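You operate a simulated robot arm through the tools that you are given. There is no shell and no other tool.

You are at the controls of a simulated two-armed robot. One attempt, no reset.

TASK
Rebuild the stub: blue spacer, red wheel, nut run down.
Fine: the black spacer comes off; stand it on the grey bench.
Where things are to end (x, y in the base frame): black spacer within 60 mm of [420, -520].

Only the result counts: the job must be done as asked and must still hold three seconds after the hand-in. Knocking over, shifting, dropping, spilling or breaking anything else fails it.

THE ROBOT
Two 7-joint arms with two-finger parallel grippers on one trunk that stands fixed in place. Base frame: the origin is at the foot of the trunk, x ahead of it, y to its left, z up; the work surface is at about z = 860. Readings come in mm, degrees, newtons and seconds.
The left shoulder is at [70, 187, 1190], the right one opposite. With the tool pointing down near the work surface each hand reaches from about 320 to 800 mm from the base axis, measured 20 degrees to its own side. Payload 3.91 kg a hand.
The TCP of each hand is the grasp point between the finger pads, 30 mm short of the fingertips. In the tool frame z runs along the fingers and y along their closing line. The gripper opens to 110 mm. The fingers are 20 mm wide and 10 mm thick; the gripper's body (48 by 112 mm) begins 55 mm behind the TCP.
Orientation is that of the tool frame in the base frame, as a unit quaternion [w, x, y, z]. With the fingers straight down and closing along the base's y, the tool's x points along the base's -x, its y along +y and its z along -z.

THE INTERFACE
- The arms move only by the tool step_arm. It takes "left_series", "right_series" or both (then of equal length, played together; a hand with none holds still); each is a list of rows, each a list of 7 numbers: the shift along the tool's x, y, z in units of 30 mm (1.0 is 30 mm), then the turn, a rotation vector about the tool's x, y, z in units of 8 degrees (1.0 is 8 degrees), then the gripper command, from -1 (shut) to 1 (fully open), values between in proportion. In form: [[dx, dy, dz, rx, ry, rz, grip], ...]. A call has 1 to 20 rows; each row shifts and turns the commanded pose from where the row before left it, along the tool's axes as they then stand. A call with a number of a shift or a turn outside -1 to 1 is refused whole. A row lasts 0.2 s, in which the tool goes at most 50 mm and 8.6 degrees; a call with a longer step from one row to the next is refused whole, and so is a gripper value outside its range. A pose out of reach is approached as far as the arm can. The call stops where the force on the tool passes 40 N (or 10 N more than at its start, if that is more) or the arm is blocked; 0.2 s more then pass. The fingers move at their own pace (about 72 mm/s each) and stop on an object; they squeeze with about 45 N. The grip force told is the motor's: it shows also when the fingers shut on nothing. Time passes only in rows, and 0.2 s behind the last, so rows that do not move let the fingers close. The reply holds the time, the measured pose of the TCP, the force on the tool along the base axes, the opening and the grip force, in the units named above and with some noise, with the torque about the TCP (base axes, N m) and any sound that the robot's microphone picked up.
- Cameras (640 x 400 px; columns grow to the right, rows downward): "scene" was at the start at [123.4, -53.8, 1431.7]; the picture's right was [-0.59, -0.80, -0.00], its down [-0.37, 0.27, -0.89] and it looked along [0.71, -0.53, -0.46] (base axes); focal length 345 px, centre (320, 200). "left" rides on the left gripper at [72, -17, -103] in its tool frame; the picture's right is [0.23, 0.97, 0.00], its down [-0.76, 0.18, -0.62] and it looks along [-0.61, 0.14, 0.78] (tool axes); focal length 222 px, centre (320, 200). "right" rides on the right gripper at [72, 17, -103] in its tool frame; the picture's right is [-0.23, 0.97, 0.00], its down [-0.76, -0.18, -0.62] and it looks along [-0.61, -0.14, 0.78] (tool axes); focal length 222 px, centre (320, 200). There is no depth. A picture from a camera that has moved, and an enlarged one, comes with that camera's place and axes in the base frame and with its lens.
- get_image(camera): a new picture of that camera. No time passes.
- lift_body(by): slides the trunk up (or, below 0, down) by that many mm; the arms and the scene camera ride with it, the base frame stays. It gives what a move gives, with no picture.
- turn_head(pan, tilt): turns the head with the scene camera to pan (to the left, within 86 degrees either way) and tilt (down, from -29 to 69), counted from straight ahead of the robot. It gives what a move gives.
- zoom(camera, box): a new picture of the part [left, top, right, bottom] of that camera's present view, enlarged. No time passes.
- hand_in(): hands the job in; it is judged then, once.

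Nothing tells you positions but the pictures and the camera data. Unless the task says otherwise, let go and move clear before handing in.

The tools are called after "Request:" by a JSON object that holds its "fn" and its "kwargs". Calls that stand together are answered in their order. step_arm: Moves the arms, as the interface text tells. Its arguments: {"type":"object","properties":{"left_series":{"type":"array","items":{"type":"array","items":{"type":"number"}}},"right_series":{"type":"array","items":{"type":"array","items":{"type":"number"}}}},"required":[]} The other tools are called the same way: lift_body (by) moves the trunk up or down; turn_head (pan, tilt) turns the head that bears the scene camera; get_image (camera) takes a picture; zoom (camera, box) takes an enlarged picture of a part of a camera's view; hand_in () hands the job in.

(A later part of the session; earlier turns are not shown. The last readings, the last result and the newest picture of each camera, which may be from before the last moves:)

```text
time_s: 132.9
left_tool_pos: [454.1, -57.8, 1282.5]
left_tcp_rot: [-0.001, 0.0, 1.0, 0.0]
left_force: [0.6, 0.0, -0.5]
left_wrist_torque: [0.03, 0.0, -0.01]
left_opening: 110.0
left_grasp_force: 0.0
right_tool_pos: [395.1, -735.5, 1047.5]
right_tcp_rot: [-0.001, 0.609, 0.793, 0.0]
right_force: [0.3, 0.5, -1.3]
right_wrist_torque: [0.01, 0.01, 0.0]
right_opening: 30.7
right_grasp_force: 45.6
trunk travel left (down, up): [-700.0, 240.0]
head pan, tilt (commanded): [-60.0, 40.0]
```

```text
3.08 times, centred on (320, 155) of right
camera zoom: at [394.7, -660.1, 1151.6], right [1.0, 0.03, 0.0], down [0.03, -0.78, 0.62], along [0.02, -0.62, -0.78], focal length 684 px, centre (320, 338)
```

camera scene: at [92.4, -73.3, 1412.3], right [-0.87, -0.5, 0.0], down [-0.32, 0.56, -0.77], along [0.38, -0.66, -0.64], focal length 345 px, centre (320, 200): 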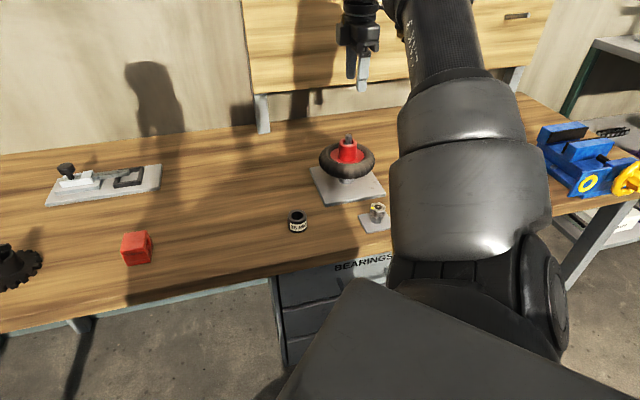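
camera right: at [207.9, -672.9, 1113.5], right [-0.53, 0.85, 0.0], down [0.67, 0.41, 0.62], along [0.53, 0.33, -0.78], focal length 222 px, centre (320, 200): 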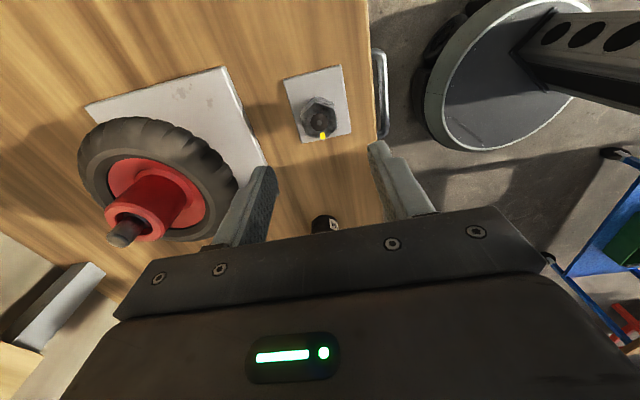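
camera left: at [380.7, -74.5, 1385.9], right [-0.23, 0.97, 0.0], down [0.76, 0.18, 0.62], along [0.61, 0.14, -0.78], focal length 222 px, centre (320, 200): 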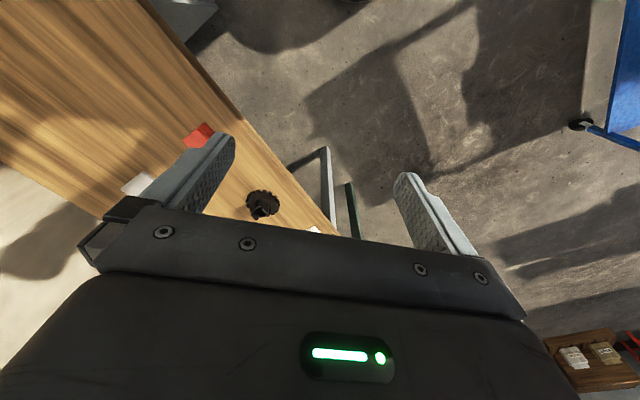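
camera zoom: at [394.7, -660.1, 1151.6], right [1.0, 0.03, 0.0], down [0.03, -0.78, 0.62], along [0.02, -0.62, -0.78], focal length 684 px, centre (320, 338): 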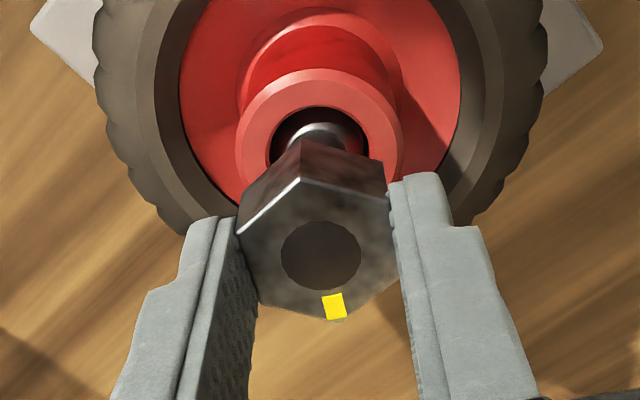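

Aligned well. I'll lower in 1 mm steps until the nut touches the thread.

Request:
{"fn": "step_arm", "kwargs": {"right_series": [[0, -0.012, 0.0333, 0, 0, 0, -1], [0, 0, 0.0333, 0, 0, 0, -1], [0, 0, 0.0333, 0, 0, 0, -1], [0, 0, 0, 0, 0, 0, -1]]}}

Request:
{"fn": "step_arm", "kwargs": {"right_series": [[0, 0, 0.0333, 0, 0, 0, -1], [0, 0, 0.0333, 0, 0, 0, -1], [0, 0, 0, 0, 0, 0, -1]]}}

Request:
{"fn": "step_arm", "kwargs": {"right_series": [[0, 0, 0.0333, 0, 0, 0, -1], [0, 0, 0, 0, 0, 0, -1]]}}

```text
time_s: 133.9
left_tool_pos: [453.6, -57.9, 1283.0]
left_tcp_rot: [0.0, 0.0, 1.0, 0.0]
left_force: [-0.5, -0.3, -0.3]
left_wrist_torque: [-0.04, 0.0, 0.0]
left_opening: 109.9
left_grasp_force: 0.0
right_tool_pos: [396.8, -735.4, 1043.5]
right_tcp_rot: [-0.001, 0.609, 0.793, 0.0]
right_force: [-0.1, 0.1, -0.8]
right_wrist_torque: [-0.01, -0.05, 0.02]
right_opening: 30.9
right_grasp_force: 45.0
trunk travel left (down, up): [-700.0, 240.0]
head pan, tilt (commanded): [-60.0, 40.0]
```

```text
time_s: 134.7
left_tool_pos: [453.5, -58.4, 1283.3]
left_tcp_rot: [0.0, -0.001, 1.0, 0.0]
left_force: [-1.3, -0.3, 0.0]
left_wrist_torque: [-0.02, 0.01, 0.02]
left_opening: 110.2
left_grasp_force: 0.0
right_tool_pos: [396.0, -734.2, 1042.3]
right_tcp_rot: [-0.002, 0.608, 0.794, 0.0]
right_force: [0.9, 0.4, -0.5]
right_wrist_torque: [0.0, 0.0, 0.0]
right_opening: 30.7
right_grasp_force: 45.0
trunk travel left (down, up): [-700.0, 240.0]
head pan, tilt (commanded): [-60.0, 40.0]
```

```text
time_s: 135.3
left_tool_pos: [453.6, -59.1, 1282.8]
left_tcp_rot: [0.0, -0.001, 1.0, 0.0]
left_force: [-0.3, 0.1, 0.7]
left_wrist_torque: [0.03, 0.01, 0.0]
left_opening: 109.9
left_grasp_force: 0.0
right_tool_pos: [395.0, -734.7, 1040.9]
right_tcp_rot: [-0.001, 0.609, 0.793, 0.001]
right_force: [-0.1, 0.9, -0.1]
right_wrist_torque: [-0.02, -0.01, -0.01]
right_opening: 30.7
right_grasp_force: 45.1
trunk travel left (down, up): [-700.0, 240.0]
head pan, tilt (commanded): [-60.0, 40.0]
```

Request:
{"fn": "step_arm", "kwargs": {"right_series": [[0, 0, 0.0333, 0, 0, 0, -1], [0, 0, 0, 0, 0, 0, -1]]}}

Request:
{"fn": "step_arm", "kwargs": {"right_series": [[0, 0, 0.0333, 0, 0, 0, -1], [0, 0, 0, 0, 0, 0, -1]]}}

Request:
{"fn": "zoom", "kwargs": {"camera": "scene", "box": [325, 110, 375, 150]}}

Request:
{"fn": "zoom", "kwargs": {"camera": "right", "box": [240, 90, 400, 220]}}

```text
time_s: 135.9
left_tool_pos: [453.1, -58.4, 1282.5]
left_tcp_rot: [0.001, 0.0, 1.0, 0.0]
left_force: [0.2, 0.1, -0.1]
left_wrist_torque: [0.01, 0.01, -0.04]
left_opening: 109.9
left_grasp_force: 0.0
right_tool_pos: [394.7, -734.5, 1040.2]
right_tcp_rot: [-0.001, 0.609, 0.793, 0.001]
right_force: [0.3, 0.1, -0.2]
right_wrist_torque: [0.01, -0.02, -0.01]
right_opening: 30.7
right_grasp_force: 44.8
trunk travel left (down, up): [-700.0, 240.0]
head pan, tilt (commanded): [-60.0, 40.0]
```

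```text
time_s: 136.5
left_tool_pos: [453.1, -59.0, 1281.8]
left_tcp_rot: [0.0, 0.0, 1.0, 0.0]
left_force: [0.7, 0.2, 0.0]
left_wrist_torque: [0.01, -0.03, -0.01]
left_opening: 110.1
left_grasp_force: 0.1
right_tool_pos: [396.1, -735.6, 1040.2]
right_tcp_rot: [-0.001, 0.609, 0.793, 0.0]
right_force: [-0.3, -0.3, -0.5]
right_wrist_torque: [0.03, 0.01, -0.06]
right_opening: 31.1
right_grasp_force: 45.1
trunk travel left (down, up): [-700.0, 240.0]
head pan, tilt (commanded): [-60.0, 40.0]
```

```text
10.00 times, centred on (350, 130) of scene
camera zoom: at [92.4, -73.3, 1412.3], right [-0.87, -0.5, 0.0], down [-0.32, 0.56, -0.77], along [0.38, -0.66, -0.64], focal length 3452 px, centre (20, 900)
```

zoom: 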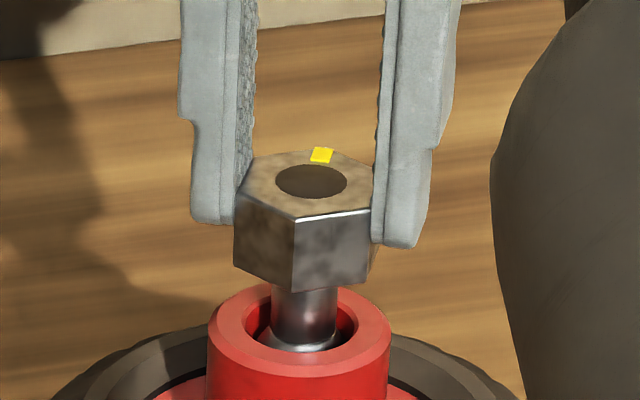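

```text
3.08 times, centred on (320, 155) of right
camera zoom: at [394.0, -659.5, 1143.3], right [1.0, 0.03, 0.0], down [0.03, -0.78, 0.62], along [0.02, -0.62, -0.78], focal length 684 px, centre (320, 338)
```

zoom: 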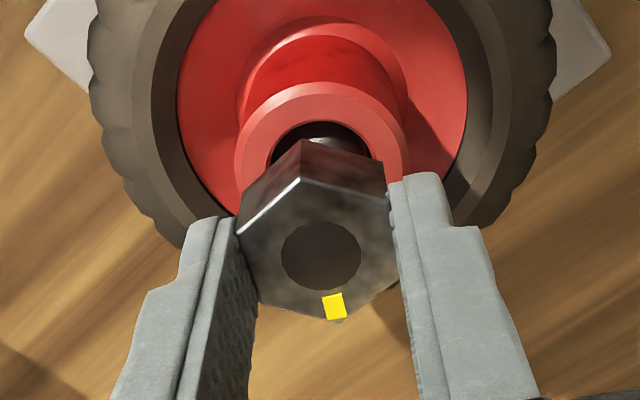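

The tip is about to enter the nut's hole, still no contact. I'll trim half a millimetre and go on.

Request:
{"fn": "step_arm", "kwargs": {"right_series": [[0, -0.016, 0.0333, 0, 0, 0, -1], [0, 0, 0, 0, 0, 0, -1]]}}

Request:
{"fn": "step_arm", "kwargs": {"right_series": [[0, 0, 0.0333, 0, 0, 0, -1], [0, 0, 0, 0, 0, 0, -1]]}}

Request:
{"fn": "step_arm", "kwargs": {"right_series": [[0, 0, 0.0333, 0, 0, 0, -1], [0, 0, 0, 0, 0, 0, -1]]}}

```text
time_s: 137.1
left_tool_pos: [452.8, -58.4, 1281.5]
left_tcp_rot: [-0.001, 0.0, 1.0, 0.0]
left_force: [-0.7, -0.7, -0.4]
left_wrist_torque: [-0.01, -0.03, 0.05]
left_opening: 110.1
left_grasp_force: 0.1
right_tool_pos: [396.7, -735.1, 1038.1]
right_tcp_rot: [0.0, 0.609, 0.793, 0.001]
right_force: [-0.6, 0.0, -0.1]
right_wrist_torque: [0.02, 0.0, -0.01]
right_opening: 30.9
right_grasp_force: 45.4
trunk travel left (down, up): [-700.0, 240.0]
head pan, tilt (commanded): [-60.0, 40.0]
```

```text
time_s: 137.7
left_tool_pos: [453.5, -57.7, 1281.0]
left_tcp_rot: [0.0, 0.0, 1.0, -0.001]
left_force: [-0.4, 0.2, 0.3]
left_wrist_torque: [0.01, -0.01, 0.0]
left_opening: 109.9
left_grasp_force: 0.0
right_tool_pos: [395.6, -734.9, 1035.6]
right_tcp_rot: [0.0, 0.608, 0.794, 0.001]
right_force: [0.3, -0.3, -0.3]
right_wrist_torque: [0.0, -0.05, 0.0]
right_opening: 31.0
right_grasp_force: 44.6
trunk travel left (down, up): [-700.0, 240.0]
head pan, tilt (commanded): [-60.0, 40.0]
```

```text
time_s: 138.3
left_tool_pos: [453.0, -57.7, 1282.3]
left_tcp_rot: [0.001, 0.0, 1.0, 0.001]
left_force: [1.1, -0.4, -0.5]
left_wrist_torque: [-0.02, 0.01, -0.02]
left_opening: 110.0
left_grasp_force: 0.0
right_tool_pos: [395.7, -734.5, 1037.2]
right_tcp_rot: [-0.001, 0.609, 0.793, 0.0]
right_force: [0.3, -0.5, 0.1]
right_wrist_torque: [0.0, -0.03, 0.0]
right_opening: 31.0
right_grasp_force: 45.3
trunk travel left (down, up): [-700.0, 240.0]
head pan, tilt (commanded): [-60.0, 40.0]
```

Request:
{"fn": "zoom", "kwargs": {"camera": "scene", "box": [325, 110, 375, 150]}}

Request:
{"fn": "zoom", "kwargs": {"camera": "right", "box": [280, 120, 360, 190]}}

```text
10.00 times, centred on (350, 130) of scene
camera zoom: at [92.4, -73.3, 1412.3], right [-0.87, -0.5, 0.0], down [-0.32, 0.56, -0.77], along [0.38, -0.66, -0.64], focal length 3452 px, centre (20, 900)
```

zoom: 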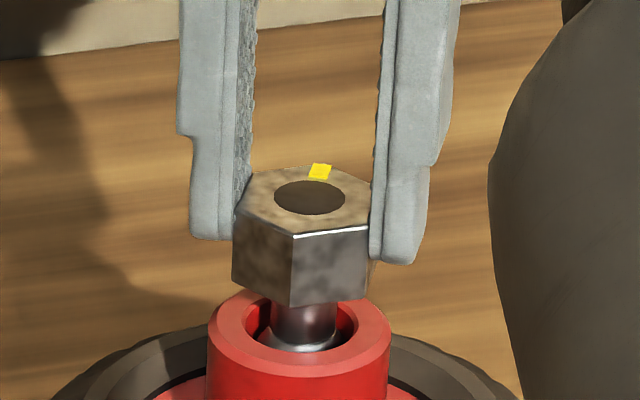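

```text
5.71 times, centred on (320, 155) of right
camera zoom: at [394.1, -659.3, 1139.2], right [1.0, 0.03, 0.0], down [0.03, -0.78, 0.62], along [0.02, -0.62, -0.78], focal length 1269 px, centre (320, 457)
```

zoom: 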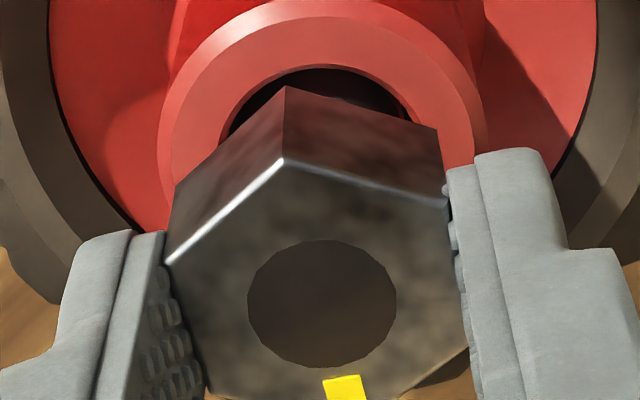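

The nut has slipped over the tip a few millimetres with no resistance, likely the lead-in. I'll continue down until I feel the thread.

Request:
{"fn": "step_arm", "kwargs": {"right_series": [[0, -0.012, 0.0333, 0, 0, 0, -1], [0, 0, 0, 0, 0, 0, -1]]}}

Request:
{"fn": "step_arm", "kwargs": {"right_series": [[0, 0, 0.0333, 0, 0, 0, -1], [0, 0, 0, 0, 0, 0, -1]]}}

Request:
{"fn": "step_arm", "kwargs": {"right_series": [[0, 0, 0.0333, 0, 0, 0, -1], [0, 0, 0, 0, 0, 0, -1]]}}

```text
time_s: 138.9
left_tool_pos: [453.3, -57.1, 1282.6]
left_tcp_rot: [0.001, 0.0, 1.0, 0.0]
left_force: [0.3, 0.6, 0.5]
left_wrist_torque: [0.0, 0.0, 0.0]
left_opening: 109.8
left_grasp_force: 0.0
right_tool_pos: [395.9, -734.3, 1035.1]
right_tcp_rot: [0.0, 0.609, 0.793, 0.0]
right_force: [-0.6, 0.5, -0.3]
right_wrist_torque: [0.05, 0.0, -0.03]
right_opening: 31.0
right_grasp_force: 44.6
trunk travel left (down, up): [-700.0, 240.0]
head pan, tilt (commanded): [-60.0, 40.0]
```

```text
time_s: 139.5
left_tool_pos: [454.2, -57.9, 1282.8]
left_tcp_rot: [0.0, 0.0, 1.0, 0.0]
left_force: [-0.2, -0.4, 0.3]
left_wrist_torque: [-0.05, -0.02, -0.02]
left_opening: 110.3
left_grasp_force: 0.1
right_tool_pos: [395.0, -734.5, 1033.8]
right_tcp_rot: [-0.001, 0.609, 0.793, 0.001]
right_force: [0.5, -0.8, -0.6]
right_wrist_torque: [0.01, 0.01, -0.01]
right_opening: 30.9
right_grasp_force: 45.4
trunk travel left (down, up): [-700.0, 240.0]
head pan, tilt (commanded): [-60.0, 40.0]
```

```text
time_s: 140.1
left_tool_pos: [452.2, -57.5, 1282.4]
left_tcp_rot: [0.0, 0.0, 1.0, 0.001]
left_force: [-0.5, 0.0, -0.4]
left_wrist_torque: [-0.02, 0.01, -0.03]
left_opening: 109.8
left_grasp_force: 0.1
right_tool_pos: [395.2, -734.0, 1032.5]
right_tcp_rot: [-0.002, 0.608, 0.794, 0.0]
right_force: [0.0, -0.1, -0.3]
right_wrist_torque: [0.01, -0.01, 0.02]
right_opening: 30.6
right_grasp_force: 44.7
trunk travel left (down, up): [-700.0, 240.0]
head pan, tilt (commanded): [-60.0, 40.0]
```

Request:
{"fn": "step_arm", "kwargs": {"right_series": [[-0.02, 0, 0.0333, 0, 0, 0, -1], [0, 0, 0, 0, 0, 0, -1]]}}

Request:
{"fn": "step_arm", "kwargs": {"right_series": [[0, 0, 0.0333, 0, 0, 0, -1], [0, 0, 0, 0, 0, 0, -1]]}}

Request:
{"fn": "zoom", "kwargs": {"camera": "scene", "box": [325, 110, 375, 150]}}

```text
time_s: 140.7
left_tool_pos: [454.1, -58.1, 1282.1]
left_tcp_rot: [0.0, 0.0, 1.0, 0.0]
left_force: [0.5, -0.1, -0.3]
left_wrist_torque: [-0.01, 0.02, 0.01]
left_opening: 110.0
left_grasp_force: 0.1
right_tool_pos: [396.4, -735.7, 1031.8]
right_tcp_rot: [-0.001, 0.609, 0.793, 0.001]
right_force: [0.2, -0.3, -0.7]
right_wrist_torque: [-0.05, 0.01, 0.03]
right_opening: 31.2
right_grasp_force: 44.7
trunk travel left (down, up): [-700.0, 240.0]
head pan, tilt (commanded): [-60.0, 40.0]
```

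```text
time_s: 141.3
left_tool_pos: [453.3, -57.8, 1282.0]
left_tcp_rot: [0.0, 0.0, 1.0, 0.0]
left_force: [-0.4, 0.2, 0.0]
left_wrist_torque: [-0.02, -0.01, -0.02]
left_opening: 110.1
left_grasp_force: 0.1
right_tool_pos: [395.1, -735.9, 1030.0]
right_tcp_rot: [0.0, 0.609, 0.793, 0.001]
right_force: [-1.1, 0.5, 0.0]
right_wrist_torque: [0.03, 0.02, -0.03]
right_opening: 30.8
right_grasp_force: 45.2
trunk travel left (down, up): [-700.0, 240.0]
head pan, tilt (commanded): [-60.0, 40.0]
```

```text
10.00 times, centred on (350, 130) of scene
camera zoom: at [92.5, -73.2, 1412.3], right [-0.87, -0.5, 0.0], down [-0.32, 0.56, -0.77], along [0.38, -0.66, -0.64], focal length 3452 px, centre (20, 900)
```

zoom: 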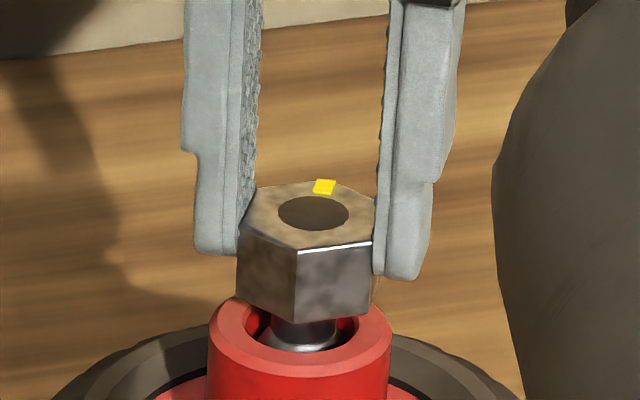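

Still no resistance with the thread well inside the nut. I'll go on lowering gently to find where it catches.

Request:
{"fn": "step_arm", "kwargs": {"right_series": [[0.01, 0.01, 0.0333, 0, 0, 0, -1], [0, 0, 0, 0, 0, 0, -1]]}}

Request:
{"fn": "step_arm", "kwargs": {"right_series": [[0, 0, 0.0333, 0, 0, 0, -1], [0, 0, 0, 0, 0, 0, -1]]}}

Request:
{"fn": "step_arm", "kwargs": {"right_series": [[0, 0, 0.0333, 0, 0, 0, -1], [0, 0, 0, 0, 0, 0, -1]]}}

Request:
{"fn": "step_arm", "kwargs": {"right_series": [[0, 0, 0.0333, 0, 0, 0, -1], [0, 0, 0, 0, 0, 0, -1]]}}

Request:
{"fn": "zoom", "kwargs": {"camera": "scene", "box": [325, 110, 375, 150]}}

```text
time_s: 141.9
left_tool_pos: [454.0, -57.9, 1282.4]
left_tcp_rot: [0.0, 0.0, 1.0, 0.0]
left_force: [0.1, 0.3, 0.3]
left_wrist_torque: [0.0, -0.05, 0.01]
left_opening: 110.0
left_grasp_force: 0.1
right_tool_pos: [395.1, -735.2, 1029.5]
right_tcp_rot: [-0.001, 0.609, 0.793, 0.001]
right_force: [0.5, -0.2, 0.1]
right_wrist_torque: [0.02, 0.0, -0.02]
right_opening: 30.9
right_grasp_force: 45.0
trunk travel left (down, up): [-700.0, 240.0]
head pan, tilt (commanded): [-60.0, 40.0]
```

```text
time_s: 142.5
left_tool_pos: [453.5, -58.4, 1281.4]
left_tcp_rot: [0.0, 0.0, 1.0, 0.0]
left_force: [0.2, 0.2, 0.2]
left_wrist_torque: [0.0, 0.01, 0.01]
left_opening: 109.9
left_grasp_force: 0.1
right_tool_pos: [395.2, -736.2, 1029.4]
right_tcp_rot: [0.0, 0.609, 0.793, 0.001]
right_force: [-1.0, 1.1, -0.9]
right_wrist_torque: [-0.01, 0.06, 0.01]
right_opening: 30.8
right_grasp_force: 45.0
trunk travel left (down, up): [-700.0, 240.0]
head pan, tilt (commanded): [-60.0, 40.0]
```

```text
time_s: 143.1
left_tool_pos: [453.9, -57.3, 1282.3]
left_tcp_rot: [0.0, 0.0, 1.0, 0.0]
left_force: [-0.2, -0.3, 0.6]
left_wrist_torque: [-0.01, 0.01, 0.0]
left_opening: 110.2
left_grasp_force: 0.1
right_tool_pos: [395.8, -735.7, 1028.2]
right_tcp_rot: [-0.001, 0.609, 0.793, 0.001]
right_force: [0.9, 0.3, 0.2]
right_wrist_torque: [0.02, -0.05, 0.02]
right_opening: 30.8
right_grasp_force: 44.7
trunk travel left (down, up): [-700.0, 240.0]
head pan, tilt (commanded): [-60.0, 40.0]
```

```text
time_s: 143.7
left_tool_pos: [453.2, -55.6, 1281.1]
left_tcp_rot: [0.0, 0.0, 1.0, -0.001]
left_force: [0.6, -0.5, 0.6]
left_wrist_torque: [-0.01, 0.02, -0.01]
left_opening: 109.7
left_grasp_force: 0.0
right_tool_pos: [395.2, -734.7, 1026.4]
right_tcp_rot: [0.0, 0.609, 0.794, 0.001]
right_force: [-0.3, 8.2, -1.1]
right_wrist_torque: [0.36, -0.01, 0.0]
right_opening: 30.9
right_grasp_force: 44.7
trunk travel left (down, up): [-700.0, 240.0]
head pan, tilt (commanded): [-60.0, 40.0]
```

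```text
10.00 times, centred on (350, 130) of scene
camera zoom: at [92.4, -71.8, 1412.4], right [-0.87, -0.5, 0.0], down [-0.32, 0.56, -0.77], along [0.38, -0.66, -0.64], focal length 3452 px, centre (20, 900)
```

zoom: 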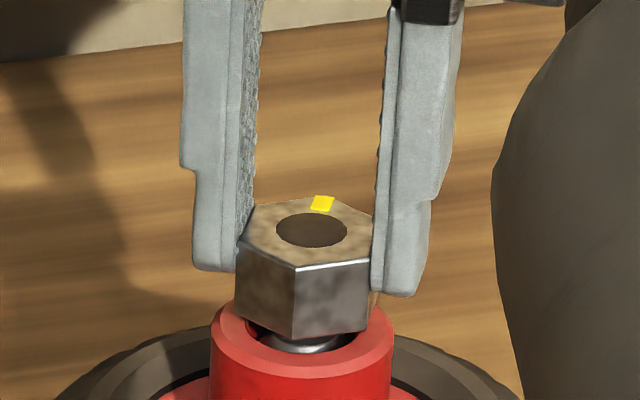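

Now there is an 8 N sideways push at the nut's lower rim, so it is touching the stub about a millimetre off-axis. I'll ease toward +y to centre it.

Request:
{"fn": "step_arm", "kwargs": {"right_series": [[0.032, 0.0086, 0, 0, 0, 0, -1], [0, 0, 0, 0, 0, 0, -1]]}}

Request:
{"fn": "step_arm", "kwargs": {"right_series": [[0, 0, 0, 0, 0, 0, -1]]}}

Request:
{"fn": "zoom", "kwargs": {"camera": "right", "box": [240, 90, 400, 220]}}

```text
time_s: 144.3
left_tool_pos: [454.9, -57.7, 1281.5]
left_tcp_rot: [0.0, 0.001, 1.0, 0.0]
left_force: [0.0, 1.0, 0.4]
left_wrist_torque: [0.01, 0.0, 0.0]
left_opening: 110.2
left_grasp_force: 0.1
right_tool_pos: [396.3, -734.2, 1026.3]
right_tcp_rot: [0.0, 0.609, 0.793, -0.001]
right_force: [1.7, 3.0, -0.8]
right_wrist_torque: [0.32, 0.01, 0.02]
right_opening: 31.2
right_grasp_force: 44.9
trunk travel left (down, up): [-700.0, 240.0]
head pan, tilt (commanded): [-60.0, 40.0]
```

```text
time_s: 144.7
left_tool_pos: [454.5, -58.1, 1282.5]
left_tcp_rot: [0.001, 0.0, 1.0, 0.0]
left_force: [-0.2, 0.0, 0.9]
left_wrist_torque: [0.0, 0.0, 0.03]
left_opening: 110.1
left_grasp_force: 0.0
right_tool_pos: [396.3, -734.4, 1027.2]
right_tcp_rot: [0.0, 0.609, 0.793, -0.001]
right_force: [0.6, 3.0, -1.0]
right_wrist_torque: [0.18, -0.02, -0.03]
right_opening: 30.7
right_grasp_force: 45.3
trunk travel left (down, up): [-700.0, 240.0]
head pan, tilt (commanded): [-60.0, 40.0]
```

```text
3.08 times, centred on (320, 155) of right
camera zoom: at [393.7, -658.9, 1131.0], right [1.0, 0.03, 0.0], down [0.03, -0.78, 0.62], along [0.02, -0.62, -0.78], focal length 684 px, centre (320, 338)
```

zoom: 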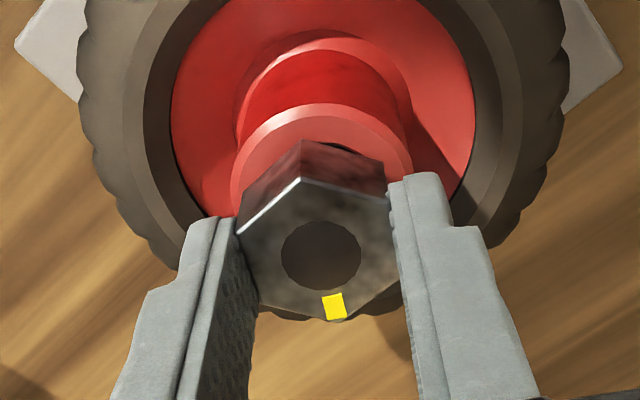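

Down to 3 N. A further 0.4 mm, then I'll start turning clockwise gently and watch the reaction.

Request:
{"fn": "step_arm", "kwargs": {"right_series": [[0.014, 0.004, 0, 0, 0, 0, -1], [0, 0, 0, 0, 0, 0, -1]]}}

Request:
{"fn": "step_arm", "kwargs": {"right_series": [[0, 0, 0, 0, 0, 0.5, -1], [0, 0, 0, 0, 0, 0.5, -1], [0, 0, 0, 0, 0, 0.5, -1], [0, 0, 0, 0, 0, 0.5, -1], [0, 0, 0, 0, 0, 0, -1]]}}

Request:
{"fn": "zoom", "kwargs": {"camera": "scene", "box": [325, 110, 375, 150]}}

```text
time_s: 145.3
left_tool_pos: [453.6, -56.9, 1281.8]
left_tcp_rot: [-0.001, -0.001, 1.0, 0.0]
left_force: [0.5, 0.0, 1.2]
left_wrist_torque: [0.01, 0.01, -0.02]
left_opening: 110.0
left_grasp_force: 0.0
right_tool_pos: [396.4, -733.8, 1026.6]
right_tcp_rot: [0.0, 0.609, 0.793, -0.001]
right_force: [1.8, 1.3, -0.5]
right_wrist_torque: [0.08, -0.08, -0.01]
right_opening: 30.8
right_grasp_force: 45.2
trunk travel left (down, up): [-700.0, 240.0]
head pan, tilt (commanded): [-60.0, 40.0]
```

```text
time_s: 146.5
left_tool_pos: [453.9, -59.4, 1282.5]
left_tcp_rot: [-0.001, 0.0, 1.0, 0.0]
left_force: [0.2, -0.1, -0.1]
left_wrist_torque: [-0.02, 0.0, -0.01]
left_opening: 110.0
left_grasp_force: 0.0
right_tool_pos: [395.0, -734.4, 1025.6]
right_tcp_rot: [-0.001, 0.714, 0.701, 0.0]
right_force: [5.5, -2.6, 1.3]
right_wrist_torque: [-0.01, -0.25, -0.02]
right_opening: 30.9
right_grasp_force: 45.0
trunk travel left (down, up): [-700.0, 240.0]
head pan, tilt (commanded): [-60.0, 40.0]
```

```text
10.00 times, centred on (350, 130) of scene
camera zoom: at [93.5, -73.6, 1412.3], right [-0.87, -0.5, 0.0], down [-0.32, 0.56, -0.77], along [0.38, -0.66, -0.64], focal length 3452 px, centre (20, 900)
```

zoom: 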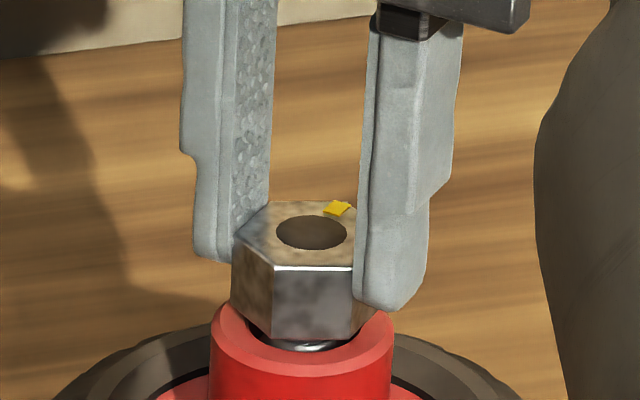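

The nut turns with the fingers but with no torque yet. I'll lower gently until it bears on something, then turn.

Request:
{"fn": "step_arm", "kwargs": {"right_series": [[0, 0, 0.0333, 0, 0, 0, -1], [0, 0, 0, 0, 0, 0, -1]]}}

Request:
{"fn": "step_arm", "kwargs": {"right_series": [[0, 0, 0.0333, 0, 0, 0, -1], [0, 0, 0, 0, 0, 0, -1]]}}

Request:
{"fn": "step_arm", "kwargs": {"right_series": [[0, 0, 0.0333, 0, 0, 0, -1], [0, 0, 0, 0, 0, 0, -1]]}}

Request:
{"fn": "zoom", "kwargs": {"camera": "scene", "box": [325, 110, 375, 150]}}

```text
time_s: 147.1
left_tool_pos: [453.9, -57.1, 1282.7]
left_tcp_rot: [0.0, 0.001, 1.0, 0.0]
left_force: [-0.7, -0.4, -0.3]
left_wrist_torque: [-0.02, -0.04, 0.01]
left_opening: 110.1
left_grasp_force: 0.1
right_tool_pos: [395.0, -734.1, 1026.3]
right_tcp_rot: [0.0, 0.713, 0.701, 0.0]
right_force: [7.3, -5.6, 10.7]
right_wrist_torque: [0.24, -0.18, -0.01]
right_opening: 30.9
right_grasp_force: 44.7
trunk travel left (down, up): [-700.0, 240.0]
head pan, tilt (commanded): [-60.0, 40.0]
```

```text
time_s: 147.7
left_tool_pos: [453.6, -56.5, 1283.4]
left_tcp_rot: [-0.001, 0.0, 1.0, 0.0]
left_force: [0.5, 1.3, -0.3]
left_wrist_torque: [0.0, -0.01, 0.02]
left_opening: 109.9
left_grasp_force: 0.0
right_tool_pos: [396.1, -734.9, 1025.7]
right_tcp_rot: [0.001, 0.713, 0.701, -0.001]
right_force: [8.0, -10.7, 19.7]
right_wrist_torque: [0.33, -0.18, -0.02]
right_opening: 30.9
right_grasp_force: 44.8
trunk travel left (down, up): [-700.0, 240.0]
head pan, tilt (commanded): [-60.0, 40.0]
```

```text
time_s: 148.3
left_tool_pos: [453.8, -57.1, 1282.9]
left_tcp_rot: [0.0, 0.0, 1.0, 0.0]
left_force: [-0.7, 0.1, 0.2]
left_wrist_torque: [0.01, 0.03, 0.0]
left_opening: 110.0
left_grasp_force: 0.0
right_tool_pos: [395.6, -734.7, 1024.6]
right_tcp_rot: [0.002, 0.713, 0.701, -0.001]
right_force: [9.2, -20.4, 30.1]
right_wrist_torque: [-0.21, -0.25, 0.0]
right_opening: 30.7
right_grasp_force: 44.6
trunk travel left (down, up): [-700.0, 240.0]
head pan, tilt (commanded): [-60.0, 40.0]
```

```text
10.00 times, centred on (350, 130) of scene
camera zoom: at [91.5, -72.2, 1412.7], right [-0.87, -0.5, 0.0], down [-0.32, 0.56, -0.77], along [0.38, -0.66, -0.64], focal length 3452 px, centre (20, 900)
```

zoom: 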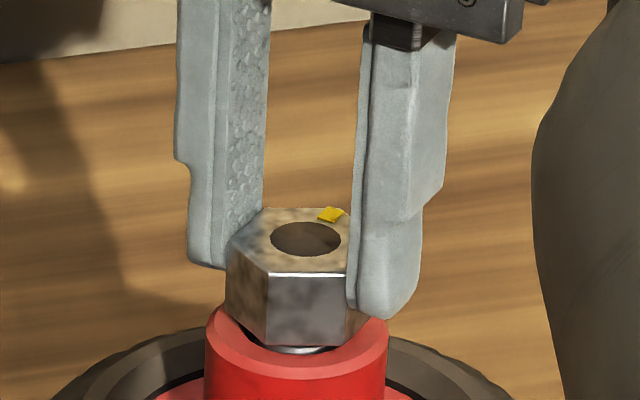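

It bears at about 3 mm above the hub: that must be the start of the thread. I'll relieve the push to about 10 N and turn clockwise, watching the height and torque.

Request:
{"fn": "step_arm", "kwargs": {"right_series": [[0, 0, -0.0667, 0, 0, 0, -1], [0, 0, 0, 0, 0, 0, -1]]}}

Request:
{"fn": "step_arm", "kwargs": {"right_series": [[0, 0, 0, 0, 0, 0.8, -1], [0, 0, 0, 0, 0, 0.8, -1], [0, 0, 0, 0, 0, 0.8, -1], [0, 0, 0, 0, 0, 0.8, -1], [0, 0, 0, 0, 0, 0.8, -1], [0, 0, 0, 0, 0, 0, -1]]}}

Request:
{"fn": "zoom", "kwargs": {"camera": "scene", "box": [325, 110, 375, 150]}}

```text
time_s: 148.9
left_tool_pos: [453.4, -58.2, 1282.3]
left_tcp_rot: [0.0, 0.0, 1.0, -0.001]
left_force: [-1.5, 0.1, 0.4]
left_wrist_torque: [-0.03, -0.01, 0.0]
left_opening: 110.0
left_grasp_force: 0.1
right_tool_pos: [395.1, -734.6, 1025.7]
right_tcp_rot: [0.0, 0.713, 0.701, 0.0]
right_force: [8.2, -16.5, 21.3]
right_wrist_torque: [-0.95, -0.29, 0.04]
right_opening: 31.0
right_grasp_force: 45.2
trunk travel left (down, up): [-700.0, 240.0]
head pan, tilt (commanded): [-60.0, 40.0]
```

```text
time_s: 150.3
left_tool_pos: [454.0, -57.8, 1282.1]
left_tcp_rot: [-0.001, 0.0, 1.0, 0.0]
left_force: [0.6, -0.4, 0.0]
left_wrist_torque: [0.01, -0.01, 0.02]
left_opening: 110.0
left_grasp_force: 0.0
right_tool_pos: [395.4, -735.0, 1026.1]
right_tcp_rot: [-0.002, 0.879, 0.478, -0.001]
right_force: [10.3, -6.1, 6.7]
right_wrist_torque: [-0.24, -0.39, -0.02]
right_opening: 30.8
right_grasp_force: 44.8
trunk travel left (down, up): [-700.0, 240.0]
head pan, tilt (commanded): [-60.0, 40.0]
```

```text
10.00 times, centred on (350, 130) of scene
camera zoom: at [94.0, -73.7, 1412.2], right [-0.87, -0.5, 0.0], down [-0.32, 0.56, -0.77], along [0.38, -0.66, -0.64], focal length 3452 px, centre (20, 900)
```

zoom: 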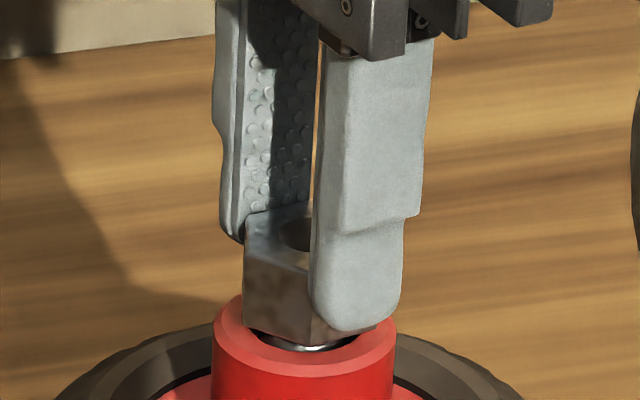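

No torque or sound yet, and a side force has built up. I'll re-centre along the side force, then test whether the nut is caught by easing up slightly.

Request:
{"fn": "step_arm", "kwargs": {"right_series": [[-0.004, 0.0425, 0, 0, 0, 0, -1], [0, 0, 0, 0, 0, 0, -1]]}}

Request:
{"fn": "step_arm", "kwargs": {"right_series": [[0, 0, -0.05, 0, 0, 0, -1], [0, 0, 0, 0, 0, 0, -1]]}}

Request:
{"fn": "step_arm", "kwargs": {"right_series": [[0, 0, -0.0667, 0, 0, 0, -1], [0, 0, 0, 0, 0, 0, -1]]}}

Request:
{"fn": "zoom", "kwargs": {"camera": "right", "box": [240, 90, 400, 220]}}

```text
time_s: 150.9
left_tool_pos: [453.4, -57.3, 1281.9]
left_tcp_rot: [-0.001, 0.0, 1.0, 0.0]
left_force: [0.5, 0.5, -0.4]
left_wrist_torque: [0.02, -0.01, -0.01]
left_opening: 110.1
left_grasp_force: 0.1
right_tool_pos: [396.8, -735.2, 1025.3]
right_tcp_rot: [-0.001, 0.879, 0.477, -0.001]
right_force: [5.9, 0.6, 2.1]
right_wrist_torque: [0.02, -0.24, 0.01]
right_opening: 30.9
right_grasp_force: 45.8
trunk travel left (down, up): [-700.0, 240.0]
head pan, tilt (commanded): [-60.0, 40.0]
```

```text
time_s: 151.5
left_tool_pos: [454.7, -57.5, 1281.9]
left_tcp_rot: [-0.001, 0.0, 1.0, 0.0]
left_force: [-0.1, 0.2, -0.5]
left_wrist_torque: [-0.02, 0.01, 0.01]
left_opening: 110.1
left_grasp_force: 0.0
right_tool_pos: [396.9, -734.6, 1026.3]
right_tcp_rot: [-0.002, 0.879, 0.477, -0.001]
right_force: [5.1, 4.0, -3.5]
right_wrist_torque: [0.14, -0.2, 0.01]
right_opening: 30.8
right_grasp_force: 45.1
trunk travel left (down, up): [-700.0, 240.0]
head pan, tilt (commanded): [-60.0, 40.0]
```

```text
time_s: 152.1
left_tool_pos: [455.2, -57.9, 1281.1]
left_tcp_rot: [-0.002, 0.0, 1.0, 0.0]
left_force: [-0.1, -0.2, 0.2]
left_wrist_torque: [0.0, 0.0, 0.02]
left_opening: 109.9
left_grasp_force: 0.1
right_tool_pos: [397.2, -734.9, 1027.1]
right_tcp_rot: [-0.004, 0.879, 0.477, -0.001]
right_force: [-0.2, 16.2, -20.9]
right_wrist_torque: [0.06, -0.09, 0.0]
right_opening: 31.1
right_grasp_force: 45.3
trunk travel left (down, up): [-700.0, 240.0]
head pan, tilt (commanded): [-60.0, 40.0]
```

```text
3.08 times, centred on (320, 155) of right
camera zoom: at [451.2, -682.5, 1130.9], right [0.69, -0.72, -0.01], down [-0.56, -0.55, 0.62], along [-0.45, -0.43, -0.78], focal length 684 px, centre (320, 338)
```

zoom: 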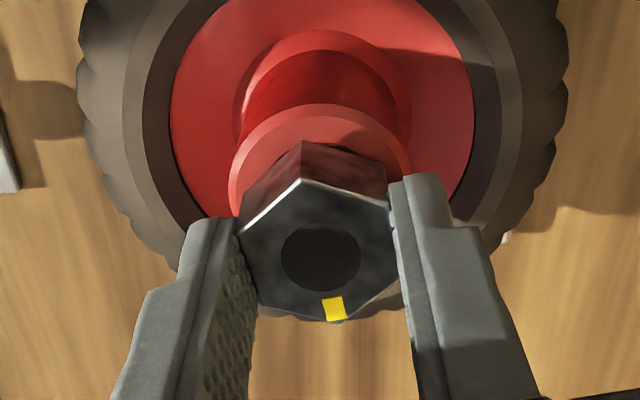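

Pulling up meets 21 N of resistance, so the nut is caught on the thread. I'll go back to a neutral height and run it down clockwise, following it.

Request:
{"fn": "step_arm", "kwargs": {"right_series": [[0, 0, 0.09, 0, 0, 0, -1], [0, 0, 0, 0, 0, 0, -1]]}}

Request:
{"fn": "step_arm", "kwargs": {"right_series": [[0, 0, 0, 0, 0, 0.9, -1], [0, 0, 0, 0, 0, 0.9, -1], [0, 0, 0, 0, 0, 0.9, -1], [0, 0, 0, 0, 0, 0.9, -1], [0, 0, 0, 0, 0, 0.9, -1], [0, 0, 0, 0, 0, 0.9, -1], [0, 0, 0, 0, 0, 0.9, -1], [0, 0, 0, 0, 0, 0.9, -1], [0, 0, 0, 0, 0, 0.9, -1], [0, 0, 0, 0, 0, 0.9, -1], [0, 0, 0, 0, 0, 0, -1]]}}

Request:
{"fn": "zoom", "kwargs": {"camera": "scene", "box": [325, 110, 375, 150]}}

```text
time_s: 152.7
left_tool_pos: [453.3, -57.7, 1282.3]
left_tcp_rot: [-0.001, 0.0, 1.0, 0.0]
left_force: [0.2, -0.3, 0.2]
left_wrist_torque: [-0.02, 0.03, -0.05]
left_opening: 110.1
left_grasp_force: 0.0
right_tool_pos: [397.4, -734.1, 1026.8]
right_tcp_rot: [-0.002, 0.879, 0.477, -0.001]
right_force: [-3.3, 17.4, -15.7]
right_wrist_torque: [0.65, 0.0, -0.02]
right_opening: 30.8
right_grasp_force: 45.0
trunk travel left (down, up): [-700.0, 240.0]
head pan, tilt (commanded): [-60.0, 40.0]
```

```text
time_s: 155.1
left_tool_pos: [453.8, -59.0, 1281.2]
left_tcp_rot: [-0.001, 0.0, 1.0, 0.0]
left_force: [0.6, -0.4, -0.3]
left_wrist_torque: [-0.02, 0.01, 0.01]
left_opening: 110.0
left_grasp_force: 0.1
right_tool_pos: [397.0, -735.5, 1025.6]
right_tcp_rot: [0.001, 0.991, -0.132, -0.001]
right_force: [3.8, 5.1, -6.9]
right_wrist_torque: [0.18, -0.2, -0.04]
right_opening: 30.9
right_grasp_force: 44.8
trunk travel left (down, up): [-700.0, 240.0]
head pan, tilt (commanded): [-60.0, 40.0]
```

```text
10.00 times, centred on (350, 130) of scene
camera zoom: at [93.7, -73.2, 1412.3], right [-0.87, -0.5, 0.0], down [-0.32, 0.56, -0.77], along [0.38, -0.66, -0.64], focal length 3452 px, centre (20, 900)
```

zoom: 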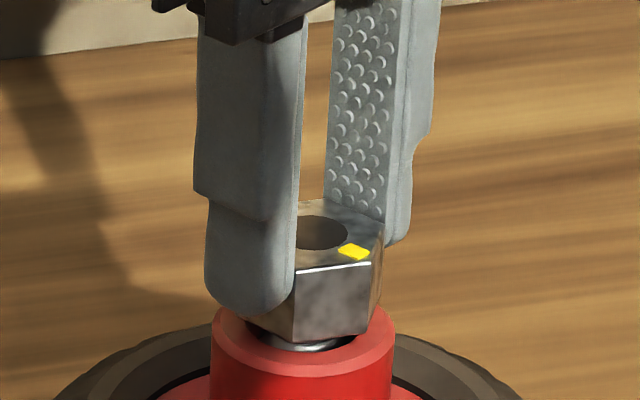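

The nut turns with it and the fingers feel a mild downward pull. I'll continue clockwise, feeding down slightly.

Request:
{"fn": "step_arm", "kwargs": {"right_series": [[0, 0, 0.02, 0, 0, 0.9, -1], [0, 0, 0.002, 0, 0, 0.9, -1], [0, 0, 0.002, 0, 0, 0.9, -1], [0, 0, 0.002, 0, 0, 0.9, -1], [0, 0, 0.002, 0, 0, 0.9, -1], [0, 0, 0.002, 0, 0, 0.9, -1], [0, 0, 0.002, 0, 0, 0.9, -1], [0, 0, 0.002, 0, 0, 0.9, -1], [0, 0, 0.002, 0, 0, 0.9, -1], [0, 0, 0.002, 0, 0, 0.9, -1], [0, 0, 0.002, 0, 0, 0.9, -1], [0, 0, 0.002, 0, 0, 0.9, -1], [0, 0, 0.002, 0, 0, 0.9, -1], [0, 0, 0.002, 0, 0, 0.9, -1], [0, 0, 0.002, 0, 0, 0.9, -1], [0, 0, 0, 0, 0, 0, -1]]}}

Request:
{"fn": "zoom", "kwargs": {"camera": "scene", "box": [325, 110, 375, 150]}}

```text
time_s: 158.5
left_tool_pos: [453.3, -59.5, 1282.9]
left_tcp_rot: [0.0, 0.0, 1.0, 0.0]
left_force: [-0.2, -0.1, 0.4]
left_wrist_torque: [-0.02, -0.02, 0.0]
left_opening: 109.9
left_grasp_force: 0.1
right_tool_pos: [395.4, -735.7, 1024.4]
right_tcp_rot: [0.0, -0.476, 0.88, 0.001]
right_force: [-1.9, -12.4, 4.1]
right_wrist_torque: [-0.41, -0.03, -0.02]
right_opening: 30.7
right_grasp_force: 45.0
trunk travel left (down, up): [-700.0, 240.0]
head pan, tilt (commanded): [-60.0, 40.0]
```

```text
10.00 times, centred on (350, 130) of scene
camera zoom: at [91.6, -75.2, 1412.3], right [-0.87, -0.5, 0.0], down [-0.32, 0.56, -0.77], along [0.38, -0.66, -0.64], focal length 3452 px, centre (20, 900)
```

zoom: 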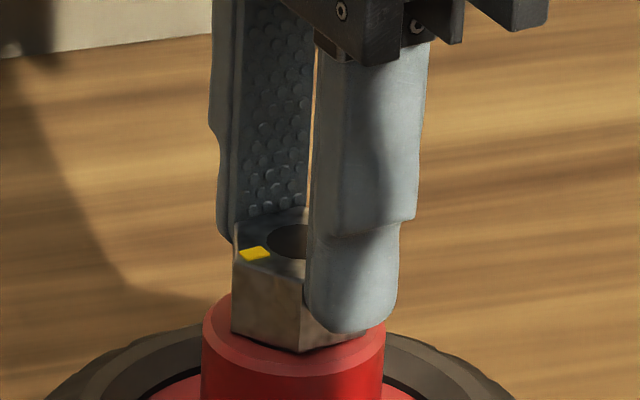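

The nut is visibly lower, nearly on the hub. I'll re-centre sideways and keep turning.

Request:
{"fn": "step_arm", "kwargs": {"right_series": [[0.042, -0.027, 0, 0, 0, 0, -1], [0, 0, 0, 0, 0, 0, -1]]}}

Request:
{"fn": "step_arm", "kwargs": {"right_series": [[0, 0, 0.002, 0, 0, 0.9, -1], [0, 0, 0.002, 0, 0, 0.9, -1], [0, 0, 0.002, 0, 0, 0.9, -1], [0, 0, 0.002, 0, 0, 0.9, -1], [0, 0, 0.002, 0, 0, 0.9, -1], [0, 0, 0.002, 0, 0, 0.9, -1], [0, 0, 0.002, 0, 0, 0.9, -1], [0, 0, 0.002, 0, 0, 0.9, -1], [0, 0, 0, 0, 0, 0, -1]]}}

Request:
{"fn": "zoom", "kwargs": {"camera": "scene", "box": [325, 110, 375, 150]}}

```text
time_s: 159.1
left_tool_pos: [452.8, -58.0, 1282.9]
left_tcp_rot: [0.0, 0.0, 1.0, 0.001]
left_force: [-0.2, 0.0, 0.1]
left_wrist_torque: [-0.01, -0.02, -0.03]
left_opening: 110.1
left_grasp_force: 0.1
right_tool_pos: [395.2, -735.7, 1022.9]
right_tcp_rot: [0.001, -0.477, 0.879, 0.002]
right_force: [-4.9, -5.2, 2.6]
right_wrist_torque: [-0.18, 0.1, 0.03]
right_opening: 30.9
right_grasp_force: 44.6
trunk travel left (down, up): [-700.0, 240.0]
head pan, tilt (commanded): [-60.0, 40.0]
```

```text
time_s: 161.1
left_tool_pos: [452.5, -57.9, 1281.8]
left_tcp_rot: [0.0, 0.0, 1.0, 0.0]
left_force: [0.1, -0.6, 0.6]
left_wrist_torque: [0.02, 0.02, -0.01]
left_opening: 109.8
left_grasp_force: 0.1
right_tool_pos: [394.9, -736.1, 1024.3]
right_tcp_rot: [0.0, 0.006, 1.0, 0.001]
right_force: [-8.2, 6.7, -3.5]
right_wrist_torque: [0.2, -0.04, 0.0]
right_opening: 31.1
right_grasp_force: 44.9
trunk travel left (down, up): [-700.0, 240.0]
head pan, tilt (commanded): [-60.0, 40.0]
```

```text
10.00 times, centred on (350, 130) of scene
camera zoom: at [91.1, -72.5, 1412.5], right [-0.87, -0.5, 0.0], down [-0.32, 0.56, -0.77], along [0.38, -0.66, -0.64], focal length 3452 px, centre (20, 900)
```

zoom: 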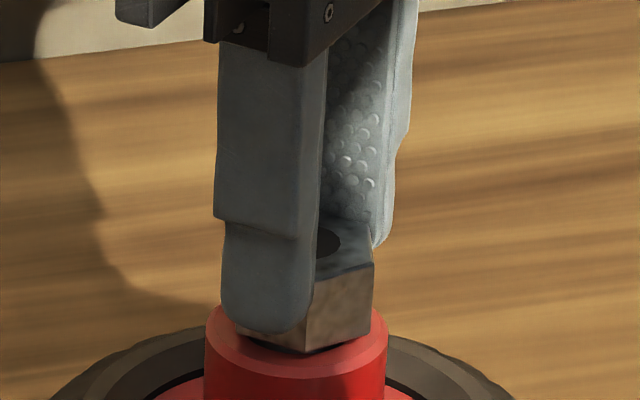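

Request:
{"fn": "step_arm", "kwargs": {"right_series": [[0.03, 0.025, 0, 0, 0, 0, -1], [0, 0, 0, 0, 0, 0, -1]]}}

Request:
{"fn": "step_arm", "kwargs": {"right_series": [[0, 0, 0.004, 0, 0, 0.9, -1], [0, 0, 0.002, 0, 0, 0.9, -1], [0, 0, 0.002, 0, 0, 0.9, -1], [0, 0, 0.002, 0, 0, 0.9, -1], [0, 0, 0.002, 0, 0, 0.9, -1], [0, 0, 0.002, 0, 0, 0.9, -1], [0, 0, 0.002, 0, 0, 0.9, -1], [0, 0, 0.002, 0, 0, 0.9, -1], [0, 0, 0, 0, 0, 0, -1]]}}

Request:
{"fn": "zoom", "kwargs": {"camera": "scene", "box": [325, 110, 375, 150]}}

Request:
{"fn": "get_image", "kwargs": {"camera": "scene"}}

```text
time_s: 161.7
left_tool_pos: [453.1, -57.0, 1282.3]
left_tcp_rot: [0.0, -0.001, 1.0, -0.001]
left_force: [-0.7, 0.0, -0.6]
left_wrist_torque: [0.02, -0.02, 0.0]
left_opening: 110.0
left_grasp_force: 0.0
right_tool_pos: [393.5, -735.0, 1023.4]
right_tcp_rot: [0.0, 0.006, 1.0, 0.0]
right_force: [-6.5, 3.0, -0.9]
right_wrist_torque: [0.11, 0.15, 0.01]
right_opening: 30.8
right_grasp_force: 44.4
trunk travel left (down, up): [-700.0, 240.0]
head pan, tilt (commanded): [-60.0, 40.0]
```

```text
time_s: 163.7
left_tool_pos: [453.2, -56.1, 1281.2]
left_tcp_rot: [0.001, 0.0, 1.0, 0.0]
left_force: [-0.5, -0.1, -0.4]
left_wrist_torque: [0.0, -0.02, 0.0]
left_opening: 109.8
left_grasp_force: 0.0
right_tool_pos: [394.7, -734.6, 1024.2]
right_tcp_rot: [0.0, 0.487, 0.873, 0.0]
right_force: [-2.8, 7.0, -3.0]
right_wrist_torque: [0.14, -0.07, 0.01]
right_opening: 30.8
right_grasp_force: 44.6
trunk travel left (down, up): [-700.0, 240.0]
head pan, tilt (commanded): [-60.0, 40.0]
```

```text
10.00 times, centred on (350, 130) of scene
camera zoom: at [92.1, -72.4, 1412.4], right [-0.87, -0.5, 0.0], down [-0.32, 0.56, -0.77], along [0.38, -0.66, -0.64], focal length 3452 px, centre (20, 900)
```

zoom: 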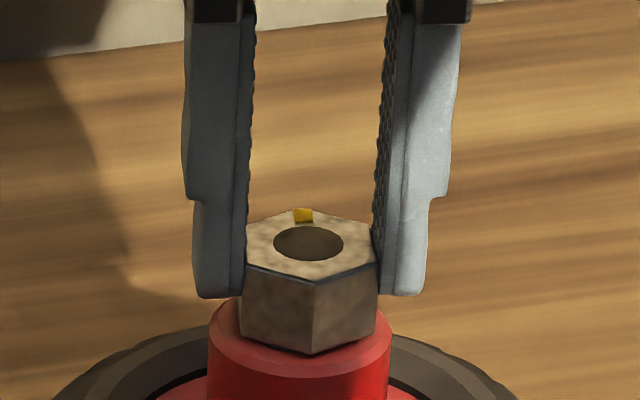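

```text
taken
camera scene: at [92.1, -72.4, 1412.4], right [-0.87, -0.5, 0.0], down [-0.32, 0.56, -0.77], along [0.38, -0.66, -0.64], focal length 345 px, centre (320, 200)
```

scene: 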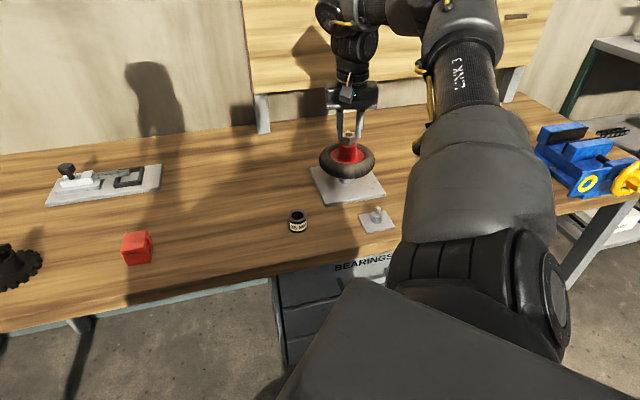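

The nut has come down roughly 3 mm and looks to be at the hub, but I feel no tightening torque yet. I'm near the wrist limit, so I'll open, unwind 300° around the nut, and re-grip the flats.

Request:
{"fn": "step_arm", "kwargs": {"right_series": [[0, 0, 0, 0, 0, 0, -0.3], [0, 0, 0, 0, 0, 0, 0.0], [0, 0, 0, 0, 0, 0, 0.05], [0, 0, 0, 0, 0, 0, 0.05]]}}

Request:
{"fn": "zoom", "kwargs": {"camera": "scene", "box": [325, 110, 375, 150]}}

Request:
{"fn": "zoom", "kwargs": {"camera": "right", "box": [240, 90, 400, 220]}}

```text
time_s: 164.7
left_tool_pos: [453.2, -57.8, 1281.8]
left_tcp_rot: [0.0, 0.0, 1.0, -0.001]
left_force: [-0.1, -0.5, -0.6]
left_wrist_torque: [0.0, 0.01, -0.02]
left_opening: 109.9
left_grasp_force: 0.2
right_tool_pos: [395.1, -735.8, 1023.9]
right_tcp_rot: [-0.001, 0.486, 0.874, 0.0]
right_force: [0.0, -0.5, 0.1]
right_wrist_torque: [0.0, -0.03, -0.01]
right_opening: 57.6
right_grasp_force: 0.0
trunk travel left (down, up): [-700.0, 240.0]
head pan, tilt (commanded): [-60.0, 40.0]
```

```text
10.00 times, centred on (350, 130) of scene
camera zoom: at [92.4, -73.3, 1412.3], right [-0.87, -0.5, 0.0], down [-0.32, 0.56, -0.77], along [0.38, -0.66, -0.64], focal length 3452 px, centre (20, 900)
```

zoom: 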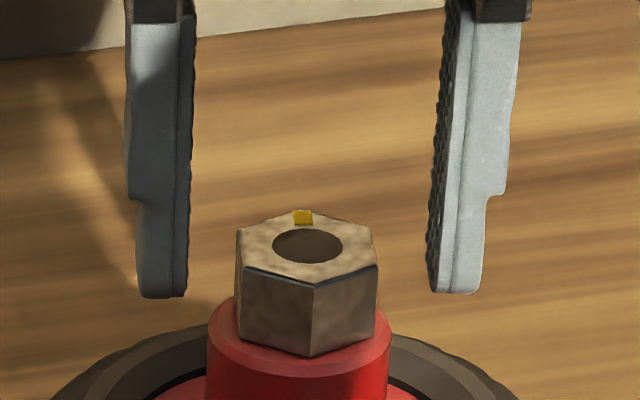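

```text
3.08 times, centred on (320, 155) of right
camera zoom: at [372.3, -663.8, 1127.2], right [0.95, 0.32, 0.0], down [0.25, -0.74, 0.62], along [0.2, -0.59, -0.78], focal length 684 px, centre (320, 338)
```

zoom: 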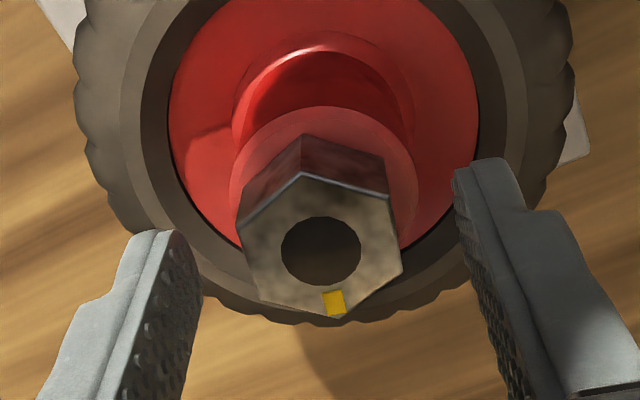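

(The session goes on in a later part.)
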